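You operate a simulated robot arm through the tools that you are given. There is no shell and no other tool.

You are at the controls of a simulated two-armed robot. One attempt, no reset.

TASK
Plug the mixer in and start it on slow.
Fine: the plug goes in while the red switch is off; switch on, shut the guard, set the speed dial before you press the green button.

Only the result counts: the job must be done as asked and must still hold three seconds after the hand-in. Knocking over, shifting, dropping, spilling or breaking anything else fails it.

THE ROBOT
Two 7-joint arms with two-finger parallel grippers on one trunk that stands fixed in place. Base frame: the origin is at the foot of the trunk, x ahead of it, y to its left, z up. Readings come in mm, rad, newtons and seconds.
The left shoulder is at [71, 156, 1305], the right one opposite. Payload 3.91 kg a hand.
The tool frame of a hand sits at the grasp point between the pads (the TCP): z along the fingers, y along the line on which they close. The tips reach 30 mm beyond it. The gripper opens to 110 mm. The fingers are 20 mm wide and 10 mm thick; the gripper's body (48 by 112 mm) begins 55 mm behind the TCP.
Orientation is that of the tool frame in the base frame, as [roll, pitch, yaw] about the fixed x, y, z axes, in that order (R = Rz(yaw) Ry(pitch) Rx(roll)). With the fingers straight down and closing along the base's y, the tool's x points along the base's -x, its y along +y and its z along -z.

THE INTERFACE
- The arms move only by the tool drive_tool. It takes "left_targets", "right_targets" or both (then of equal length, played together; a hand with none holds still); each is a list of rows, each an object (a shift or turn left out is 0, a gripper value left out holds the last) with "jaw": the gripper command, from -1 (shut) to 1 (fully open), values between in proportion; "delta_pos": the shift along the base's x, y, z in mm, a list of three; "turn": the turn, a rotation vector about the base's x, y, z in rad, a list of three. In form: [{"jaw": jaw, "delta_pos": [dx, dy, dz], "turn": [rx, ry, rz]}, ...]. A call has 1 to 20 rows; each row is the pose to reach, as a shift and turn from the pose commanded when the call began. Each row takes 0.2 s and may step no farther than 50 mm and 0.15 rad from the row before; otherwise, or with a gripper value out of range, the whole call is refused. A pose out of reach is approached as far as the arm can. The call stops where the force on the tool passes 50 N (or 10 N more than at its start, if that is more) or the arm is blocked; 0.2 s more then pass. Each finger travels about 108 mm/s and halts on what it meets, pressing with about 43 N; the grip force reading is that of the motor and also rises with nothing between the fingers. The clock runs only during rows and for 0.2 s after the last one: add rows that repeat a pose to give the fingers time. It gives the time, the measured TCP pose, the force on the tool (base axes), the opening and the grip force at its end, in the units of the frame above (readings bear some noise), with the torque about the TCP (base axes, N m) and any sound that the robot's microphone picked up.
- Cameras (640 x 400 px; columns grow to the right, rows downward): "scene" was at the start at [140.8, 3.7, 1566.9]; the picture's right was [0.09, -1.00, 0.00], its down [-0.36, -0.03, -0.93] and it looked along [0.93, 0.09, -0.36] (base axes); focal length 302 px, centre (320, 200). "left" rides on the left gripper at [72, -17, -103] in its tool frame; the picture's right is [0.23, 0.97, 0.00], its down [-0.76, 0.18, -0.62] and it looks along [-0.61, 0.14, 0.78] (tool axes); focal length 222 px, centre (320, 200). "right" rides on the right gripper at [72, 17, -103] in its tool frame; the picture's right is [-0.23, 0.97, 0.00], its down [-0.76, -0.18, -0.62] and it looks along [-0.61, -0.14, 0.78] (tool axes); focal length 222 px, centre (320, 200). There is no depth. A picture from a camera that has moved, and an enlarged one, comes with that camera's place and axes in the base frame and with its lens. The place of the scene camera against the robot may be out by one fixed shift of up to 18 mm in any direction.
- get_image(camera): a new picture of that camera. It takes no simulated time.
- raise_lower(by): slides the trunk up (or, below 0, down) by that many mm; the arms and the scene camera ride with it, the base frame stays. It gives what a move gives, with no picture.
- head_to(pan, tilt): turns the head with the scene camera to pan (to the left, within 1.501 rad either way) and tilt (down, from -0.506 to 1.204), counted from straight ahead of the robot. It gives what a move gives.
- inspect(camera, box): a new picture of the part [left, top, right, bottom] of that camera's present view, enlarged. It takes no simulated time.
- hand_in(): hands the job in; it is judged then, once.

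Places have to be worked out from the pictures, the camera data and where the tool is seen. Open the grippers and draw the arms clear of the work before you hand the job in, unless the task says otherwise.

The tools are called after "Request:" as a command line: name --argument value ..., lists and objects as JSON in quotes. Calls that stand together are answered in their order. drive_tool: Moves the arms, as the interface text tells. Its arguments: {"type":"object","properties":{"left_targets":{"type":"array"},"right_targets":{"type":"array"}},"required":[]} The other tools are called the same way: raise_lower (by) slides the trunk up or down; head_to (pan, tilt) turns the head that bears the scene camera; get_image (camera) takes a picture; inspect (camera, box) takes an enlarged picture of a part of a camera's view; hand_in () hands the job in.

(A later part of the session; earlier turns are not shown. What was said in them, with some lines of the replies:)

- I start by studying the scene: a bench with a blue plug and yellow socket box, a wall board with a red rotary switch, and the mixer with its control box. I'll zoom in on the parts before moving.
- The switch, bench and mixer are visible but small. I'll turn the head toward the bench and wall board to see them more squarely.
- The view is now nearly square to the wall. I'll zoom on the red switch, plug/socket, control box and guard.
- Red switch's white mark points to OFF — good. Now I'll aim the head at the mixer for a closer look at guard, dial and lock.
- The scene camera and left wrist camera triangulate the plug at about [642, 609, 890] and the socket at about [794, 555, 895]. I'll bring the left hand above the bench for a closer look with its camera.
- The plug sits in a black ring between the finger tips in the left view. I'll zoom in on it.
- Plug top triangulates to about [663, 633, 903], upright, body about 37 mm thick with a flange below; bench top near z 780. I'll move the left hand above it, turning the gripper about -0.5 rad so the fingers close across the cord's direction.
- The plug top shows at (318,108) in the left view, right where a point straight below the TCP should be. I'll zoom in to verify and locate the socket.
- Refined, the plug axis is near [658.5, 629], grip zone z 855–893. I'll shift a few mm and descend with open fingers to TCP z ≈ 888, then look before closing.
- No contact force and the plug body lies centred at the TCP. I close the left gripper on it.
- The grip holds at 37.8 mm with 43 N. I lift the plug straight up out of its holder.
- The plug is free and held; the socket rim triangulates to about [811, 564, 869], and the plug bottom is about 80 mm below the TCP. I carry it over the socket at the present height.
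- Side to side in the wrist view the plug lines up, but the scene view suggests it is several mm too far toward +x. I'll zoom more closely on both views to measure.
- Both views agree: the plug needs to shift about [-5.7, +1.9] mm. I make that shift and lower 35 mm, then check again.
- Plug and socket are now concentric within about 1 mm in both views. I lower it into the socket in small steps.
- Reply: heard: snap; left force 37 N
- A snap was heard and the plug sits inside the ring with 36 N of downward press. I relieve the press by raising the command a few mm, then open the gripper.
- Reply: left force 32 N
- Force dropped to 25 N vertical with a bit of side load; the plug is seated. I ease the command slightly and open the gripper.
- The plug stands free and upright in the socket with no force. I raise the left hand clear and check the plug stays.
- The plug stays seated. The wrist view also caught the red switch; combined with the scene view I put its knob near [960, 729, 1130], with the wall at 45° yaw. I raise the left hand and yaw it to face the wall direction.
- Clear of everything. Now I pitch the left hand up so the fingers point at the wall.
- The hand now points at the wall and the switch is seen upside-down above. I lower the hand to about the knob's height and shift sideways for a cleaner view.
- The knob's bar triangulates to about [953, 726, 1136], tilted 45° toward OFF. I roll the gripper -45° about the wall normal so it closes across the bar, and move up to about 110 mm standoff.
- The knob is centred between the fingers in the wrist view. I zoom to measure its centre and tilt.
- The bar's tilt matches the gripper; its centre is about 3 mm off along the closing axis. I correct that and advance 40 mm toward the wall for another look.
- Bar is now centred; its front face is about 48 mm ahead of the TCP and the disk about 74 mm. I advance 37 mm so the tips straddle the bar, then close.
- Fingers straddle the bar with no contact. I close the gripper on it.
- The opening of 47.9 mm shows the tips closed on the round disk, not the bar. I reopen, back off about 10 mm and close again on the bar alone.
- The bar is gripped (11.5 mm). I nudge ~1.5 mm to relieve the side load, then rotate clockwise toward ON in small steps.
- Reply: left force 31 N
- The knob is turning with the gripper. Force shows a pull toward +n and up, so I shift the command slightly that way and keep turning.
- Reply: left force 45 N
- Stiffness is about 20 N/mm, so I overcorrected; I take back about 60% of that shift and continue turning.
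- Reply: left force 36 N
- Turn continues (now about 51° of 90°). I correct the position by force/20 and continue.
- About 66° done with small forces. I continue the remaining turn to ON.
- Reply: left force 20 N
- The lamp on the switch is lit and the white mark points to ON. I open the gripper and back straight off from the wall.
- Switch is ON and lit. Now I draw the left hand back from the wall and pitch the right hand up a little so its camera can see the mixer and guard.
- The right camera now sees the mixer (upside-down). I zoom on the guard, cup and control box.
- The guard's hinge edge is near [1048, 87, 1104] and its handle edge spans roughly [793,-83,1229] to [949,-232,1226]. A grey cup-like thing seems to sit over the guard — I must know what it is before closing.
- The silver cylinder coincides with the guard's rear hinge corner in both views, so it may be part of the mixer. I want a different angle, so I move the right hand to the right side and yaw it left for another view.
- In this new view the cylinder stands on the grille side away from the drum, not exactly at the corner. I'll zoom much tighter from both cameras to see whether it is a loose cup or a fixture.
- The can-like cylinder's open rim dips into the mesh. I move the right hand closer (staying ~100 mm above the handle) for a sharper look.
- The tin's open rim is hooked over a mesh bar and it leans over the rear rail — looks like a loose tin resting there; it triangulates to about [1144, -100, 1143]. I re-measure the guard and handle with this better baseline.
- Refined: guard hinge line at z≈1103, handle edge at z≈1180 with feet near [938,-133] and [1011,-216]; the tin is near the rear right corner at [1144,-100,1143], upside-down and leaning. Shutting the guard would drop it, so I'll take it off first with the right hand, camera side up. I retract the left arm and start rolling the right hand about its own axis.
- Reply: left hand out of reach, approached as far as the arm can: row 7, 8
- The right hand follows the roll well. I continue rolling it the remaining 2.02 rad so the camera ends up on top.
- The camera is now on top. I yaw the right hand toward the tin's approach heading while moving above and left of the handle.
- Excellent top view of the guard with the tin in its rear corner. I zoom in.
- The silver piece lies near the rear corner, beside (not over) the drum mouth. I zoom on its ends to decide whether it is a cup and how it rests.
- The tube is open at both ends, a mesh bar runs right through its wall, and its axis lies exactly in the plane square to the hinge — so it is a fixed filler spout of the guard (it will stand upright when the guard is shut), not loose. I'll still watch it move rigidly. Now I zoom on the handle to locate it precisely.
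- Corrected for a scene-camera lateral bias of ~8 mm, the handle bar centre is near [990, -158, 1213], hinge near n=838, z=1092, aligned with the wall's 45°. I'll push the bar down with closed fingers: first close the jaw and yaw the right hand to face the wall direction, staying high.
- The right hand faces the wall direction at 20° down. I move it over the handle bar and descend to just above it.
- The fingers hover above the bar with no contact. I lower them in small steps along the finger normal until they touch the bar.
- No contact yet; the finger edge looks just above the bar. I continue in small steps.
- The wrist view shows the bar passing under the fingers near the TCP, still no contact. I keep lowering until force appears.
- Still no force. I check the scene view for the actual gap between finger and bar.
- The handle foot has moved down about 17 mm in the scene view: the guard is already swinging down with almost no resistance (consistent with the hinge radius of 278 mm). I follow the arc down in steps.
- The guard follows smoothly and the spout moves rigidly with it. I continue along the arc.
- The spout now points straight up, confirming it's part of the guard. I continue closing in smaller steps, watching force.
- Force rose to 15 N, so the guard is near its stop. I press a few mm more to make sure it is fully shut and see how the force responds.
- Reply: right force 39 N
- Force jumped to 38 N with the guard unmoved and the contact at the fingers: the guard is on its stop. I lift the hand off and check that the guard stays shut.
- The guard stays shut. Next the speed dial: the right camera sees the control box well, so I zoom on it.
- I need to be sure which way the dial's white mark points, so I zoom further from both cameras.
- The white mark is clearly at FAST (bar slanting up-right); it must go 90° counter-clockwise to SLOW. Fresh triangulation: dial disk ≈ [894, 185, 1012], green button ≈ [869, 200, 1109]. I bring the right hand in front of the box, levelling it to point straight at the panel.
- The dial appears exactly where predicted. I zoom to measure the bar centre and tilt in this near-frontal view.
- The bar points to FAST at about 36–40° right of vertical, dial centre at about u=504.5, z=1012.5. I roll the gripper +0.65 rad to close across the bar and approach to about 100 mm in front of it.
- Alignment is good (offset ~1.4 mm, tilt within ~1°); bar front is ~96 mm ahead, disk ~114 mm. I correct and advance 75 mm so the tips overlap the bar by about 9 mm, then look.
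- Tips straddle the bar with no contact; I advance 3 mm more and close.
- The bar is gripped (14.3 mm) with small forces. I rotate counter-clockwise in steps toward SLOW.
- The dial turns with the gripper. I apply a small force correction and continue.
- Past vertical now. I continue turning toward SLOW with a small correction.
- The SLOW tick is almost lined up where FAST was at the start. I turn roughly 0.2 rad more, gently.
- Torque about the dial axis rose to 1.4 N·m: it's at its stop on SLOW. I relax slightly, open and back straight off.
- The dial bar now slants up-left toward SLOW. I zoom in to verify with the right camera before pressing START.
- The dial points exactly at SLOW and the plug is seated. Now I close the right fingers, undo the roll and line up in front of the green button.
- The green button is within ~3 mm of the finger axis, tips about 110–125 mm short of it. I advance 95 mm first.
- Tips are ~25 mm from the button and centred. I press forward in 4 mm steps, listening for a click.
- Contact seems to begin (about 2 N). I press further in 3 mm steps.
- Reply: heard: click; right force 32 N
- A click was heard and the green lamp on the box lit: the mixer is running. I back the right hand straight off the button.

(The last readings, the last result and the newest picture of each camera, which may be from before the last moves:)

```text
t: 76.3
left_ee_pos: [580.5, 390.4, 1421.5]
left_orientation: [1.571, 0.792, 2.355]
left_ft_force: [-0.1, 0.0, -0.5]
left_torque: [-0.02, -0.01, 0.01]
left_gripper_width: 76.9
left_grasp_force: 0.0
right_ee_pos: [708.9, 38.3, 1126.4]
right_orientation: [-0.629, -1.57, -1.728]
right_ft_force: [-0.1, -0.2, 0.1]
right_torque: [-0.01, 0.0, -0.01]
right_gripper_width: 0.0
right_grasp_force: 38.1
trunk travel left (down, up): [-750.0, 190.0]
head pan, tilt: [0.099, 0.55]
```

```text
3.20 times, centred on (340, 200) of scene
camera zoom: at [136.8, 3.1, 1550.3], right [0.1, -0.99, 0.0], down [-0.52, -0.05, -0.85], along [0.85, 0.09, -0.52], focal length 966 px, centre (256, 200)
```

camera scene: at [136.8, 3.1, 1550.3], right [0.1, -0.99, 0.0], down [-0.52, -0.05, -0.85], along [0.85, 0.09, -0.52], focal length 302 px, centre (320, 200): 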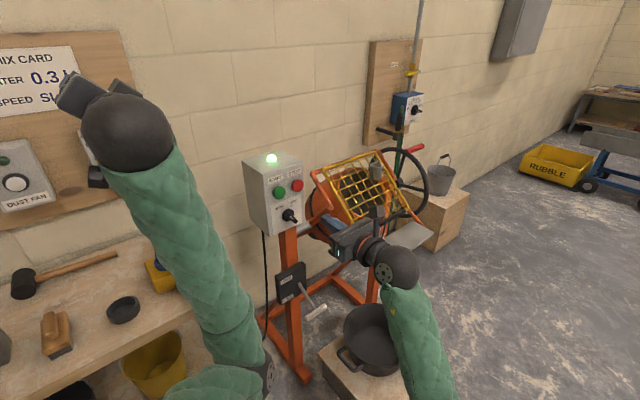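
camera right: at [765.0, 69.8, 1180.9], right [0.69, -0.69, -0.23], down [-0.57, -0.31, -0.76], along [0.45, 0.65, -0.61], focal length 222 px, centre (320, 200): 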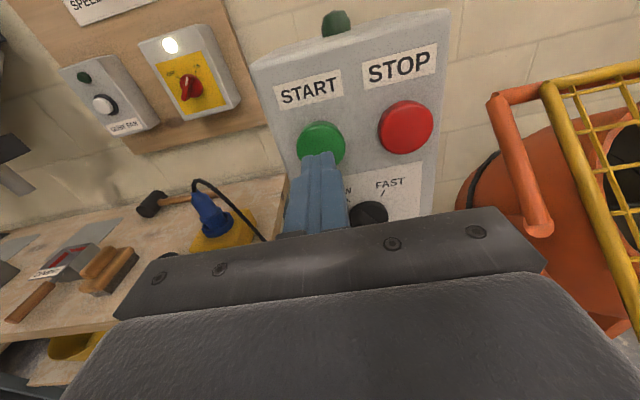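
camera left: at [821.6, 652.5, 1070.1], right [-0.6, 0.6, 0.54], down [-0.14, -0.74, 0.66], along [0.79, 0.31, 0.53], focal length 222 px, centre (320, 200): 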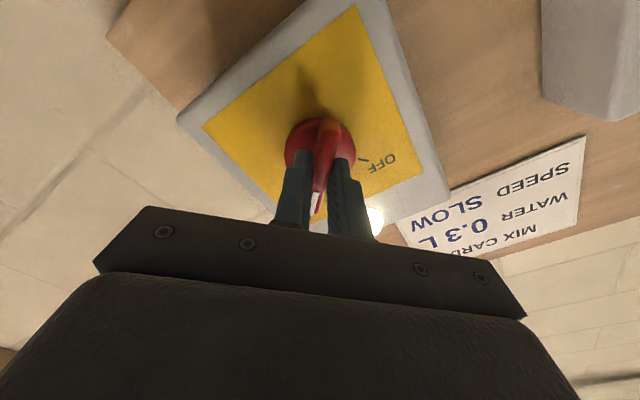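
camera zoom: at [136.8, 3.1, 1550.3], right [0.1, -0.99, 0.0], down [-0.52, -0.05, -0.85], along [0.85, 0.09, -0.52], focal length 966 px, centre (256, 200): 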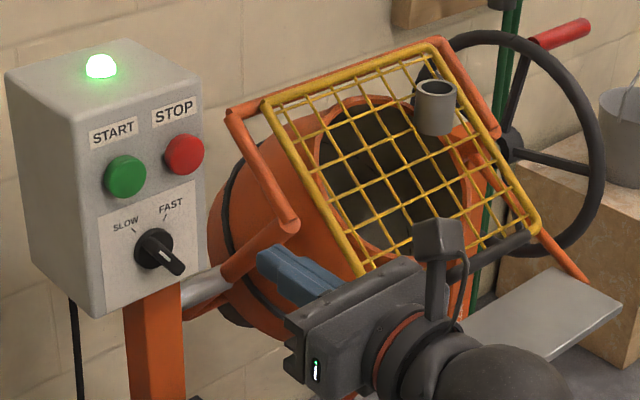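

The lamp stays lit, dial on SLOW, guard shut. I withdraw the right arm up and back and open both grippers.

Request:
drive_tool --right_targets '[{"jaw": -0.5, "delta_pos": [-20, -22, 20]}, {"jaw": 0, "delta_pos": [-40, -45, 45]}, {"jaw": 0.5, "delta_pos": [-60, -68, 75]}, {"jaw": 1, "delta_pos": [-80, -90, 105]}, {"jaw": 1, "delta_pos": [-98, -113, 137]}, {"jaw": 1, "delta_pos": [-115, -136, 168]}, {"jaw": 1, "delta_pos": [-133, -158, 199]}, {"jaw": 1, "delta_pos": [-150, -180, 230]}]' --left_targets '[{"jaw": 0.6}, {"jaw": 0.8}, {"jaw": 1}, {"jaw": 1}, {"jaw": 1}, {"jaw": 1}, {"jaw": 1}, {"jaw": 1}]'

Request:
get_image --camera "scene"

Request:
inspect --camera "scene" --box '[240, 140, 440, 260]'

```text
t: 78.1
left_ee_pos: [582.3, 388.7, 1422.2]
left_orientation: [1.57, 0.794, 2.356]
left_ft_force: [-0.5, 0.9, 0.2]
left_torque: [0.0, -0.01, 0.02]
left_gripper_width: 110.1
left_grasp_force: 0.0
right_ee_pos: [595.6, -143.6, 1359.4]
right_orientation: [-0.95, -1.567, -1.407]
right_ft_force: [-0.3, -0.5, -0.7]
right_torque: [-0.01, 0.0, -0.02]
right_gripper_width: 109.9
right_grasp_force: 0.1
right hand out of reach, approached as far as the arm can: row 6, 7, 8
trunk travel left (down, up): [-750.0, 190.0]
head pan, tilt: [0.099, 0.55]
```

```text
taken
camera scene: at [137.2, 2.9, 1550.1], right [0.1, -1.0, 0.0], down [-0.52, -0.05, -0.85], along [0.85, 0.08, -0.52], focal length 302 px, centre (320, 200)
```

scene: 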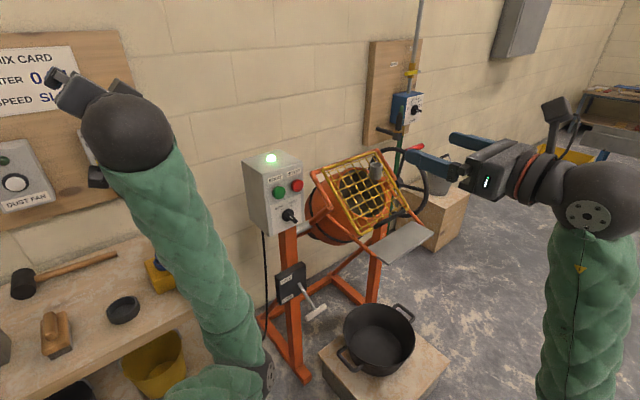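

```text
3.20 times, centred on (340, 200) of scene
camera zoom: at [137.2, 2.9, 1550.1], right [0.1, -1.0, 0.0], down [-0.52, -0.05, -0.85], along [0.85, 0.08, -0.52], focal length 966 px, centre (256, 200)
```

zoom: 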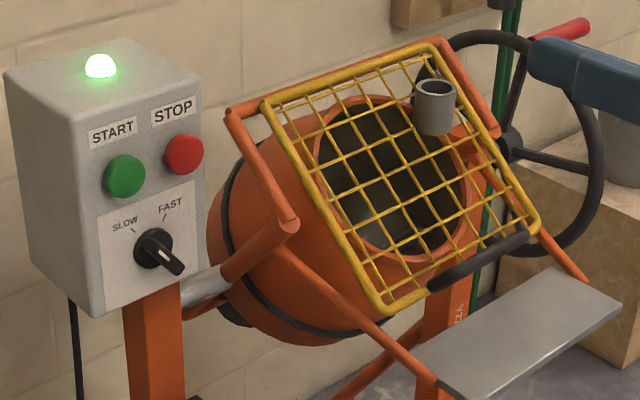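

Mixer runs with the guard shut. I turn the head for a last check of the bench, plug and switch.

Request:
head_to --pan 0.65 --tilt 0.6

Request:
get_image --camera "scene"

Request:
inspect --camera "scene" --box '[220, 70, 400, 280]'

Request:
inspect --camera "scene" --box '[390, 130, 640, 310]'

```text
t: 79.1
left_ee_pos: [582.5, 390.8, 1422.1]
left_orientation: [1.571, 0.791, 2.357]
left_ft_force: [0.6, 0.6, 0.8]
left_torque: [0.0, 0.0, -0.01]
left_gripper_width: 109.8
left_grasp_force: 0.0
right_ee_pos: [595.0, -142.5, 1358.7]
right_orientation: [-1.199, -1.57, -1.155]
right_ft_force: [0.3, -0.5, 0.0]
right_torque: [0.03, 0.02, 0.01]
right_gripper_width: 110.2
right_grasp_force: 0.1
trunk travel left (down, up): [-750.0, 190.0]
head pan, tilt: [0.649, 0.6]
```

```text
taken
camera scene: at [118.8, 48.1, 1545.7], right [0.6, -0.8, 0.0], down [-0.45, -0.34, -0.82], along [0.66, 0.5, -0.57], focal length 302 px, centre (320, 200)
```

scene: 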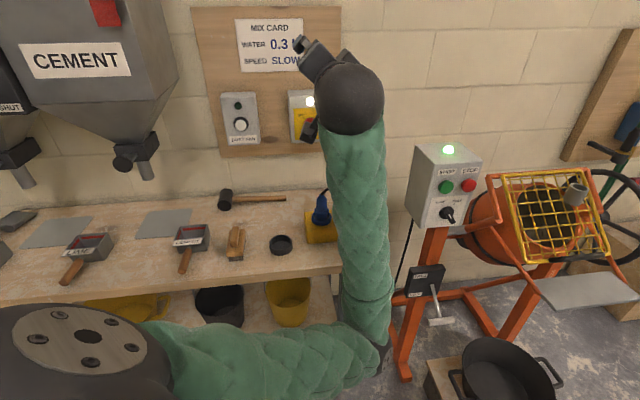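

```text
1.90 times, centred on (310, 175) of scene
camera zoom: at [118.8, 48.1, 1545.7], right [0.6, -0.8, 0.0], down [-0.45, -0.34, -0.82], along [0.66, 0.5, -0.57], focal length 575 px, centre (339, 248)
```

zoom: 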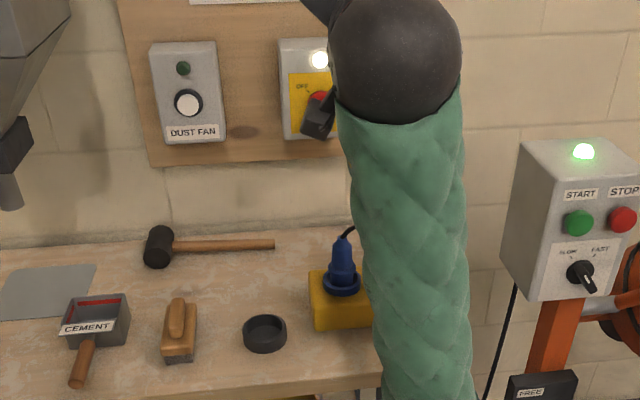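

```text
2.22 times, centred on (515, 220) of scene
camera zoom: at [118.8, 48.1, 1545.7], right [0.6, -0.8, 0.0], down [-0.45, -0.34, -0.82], along [0.66, 0.5, -0.57], focal length 671 px, centre (-113, 156)
```

zoom: 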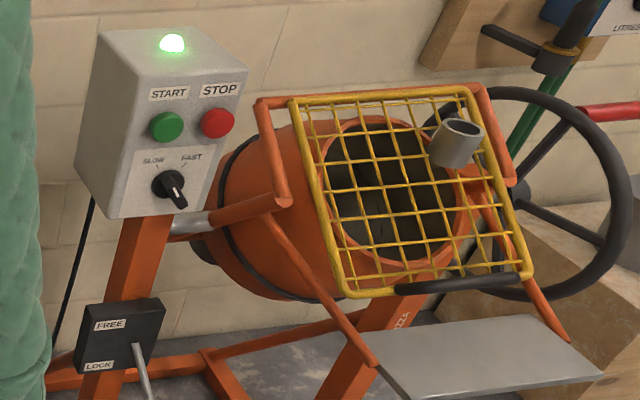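

Everything checks out: plug in its socket, red switch on with lamp lit, guard shut, dial on SLOW, green lamp lit, bench items undisturbed, arms clear and grippers open. I hand the job in.

Request:
hand_in

```text
The job is handed in.
```

The mixer is plugged in and running on slow; I've handed the job in, but no verdict came back.

1. **Plug:** it went into the yellow socket while the red switch was off, and it snapped in.
2. **Red switch:** turned to ON, and its lamp lit.
3. **Guard:** swung down onto its stop, and it stayed shut after I let go. The metal tube on the grille turned out to be part of the guard, so I left it in place.
4. **Speed dial:** it was on FAST, so I turned it to its stop at SLOW.
5. **Green button:** pressed last. I heard a click, and the green lamp on the box lit and was still lit about four seconds later, at my last look. I went by that lamp and did not see the drum itself turning.

Before handing in I opened both grippers and drew the arms clear. The bench items looked undisturbed in the final picture. The left arm hid part of that view, including some of the socket box and the ON side of the switch, though both lamps were visible.
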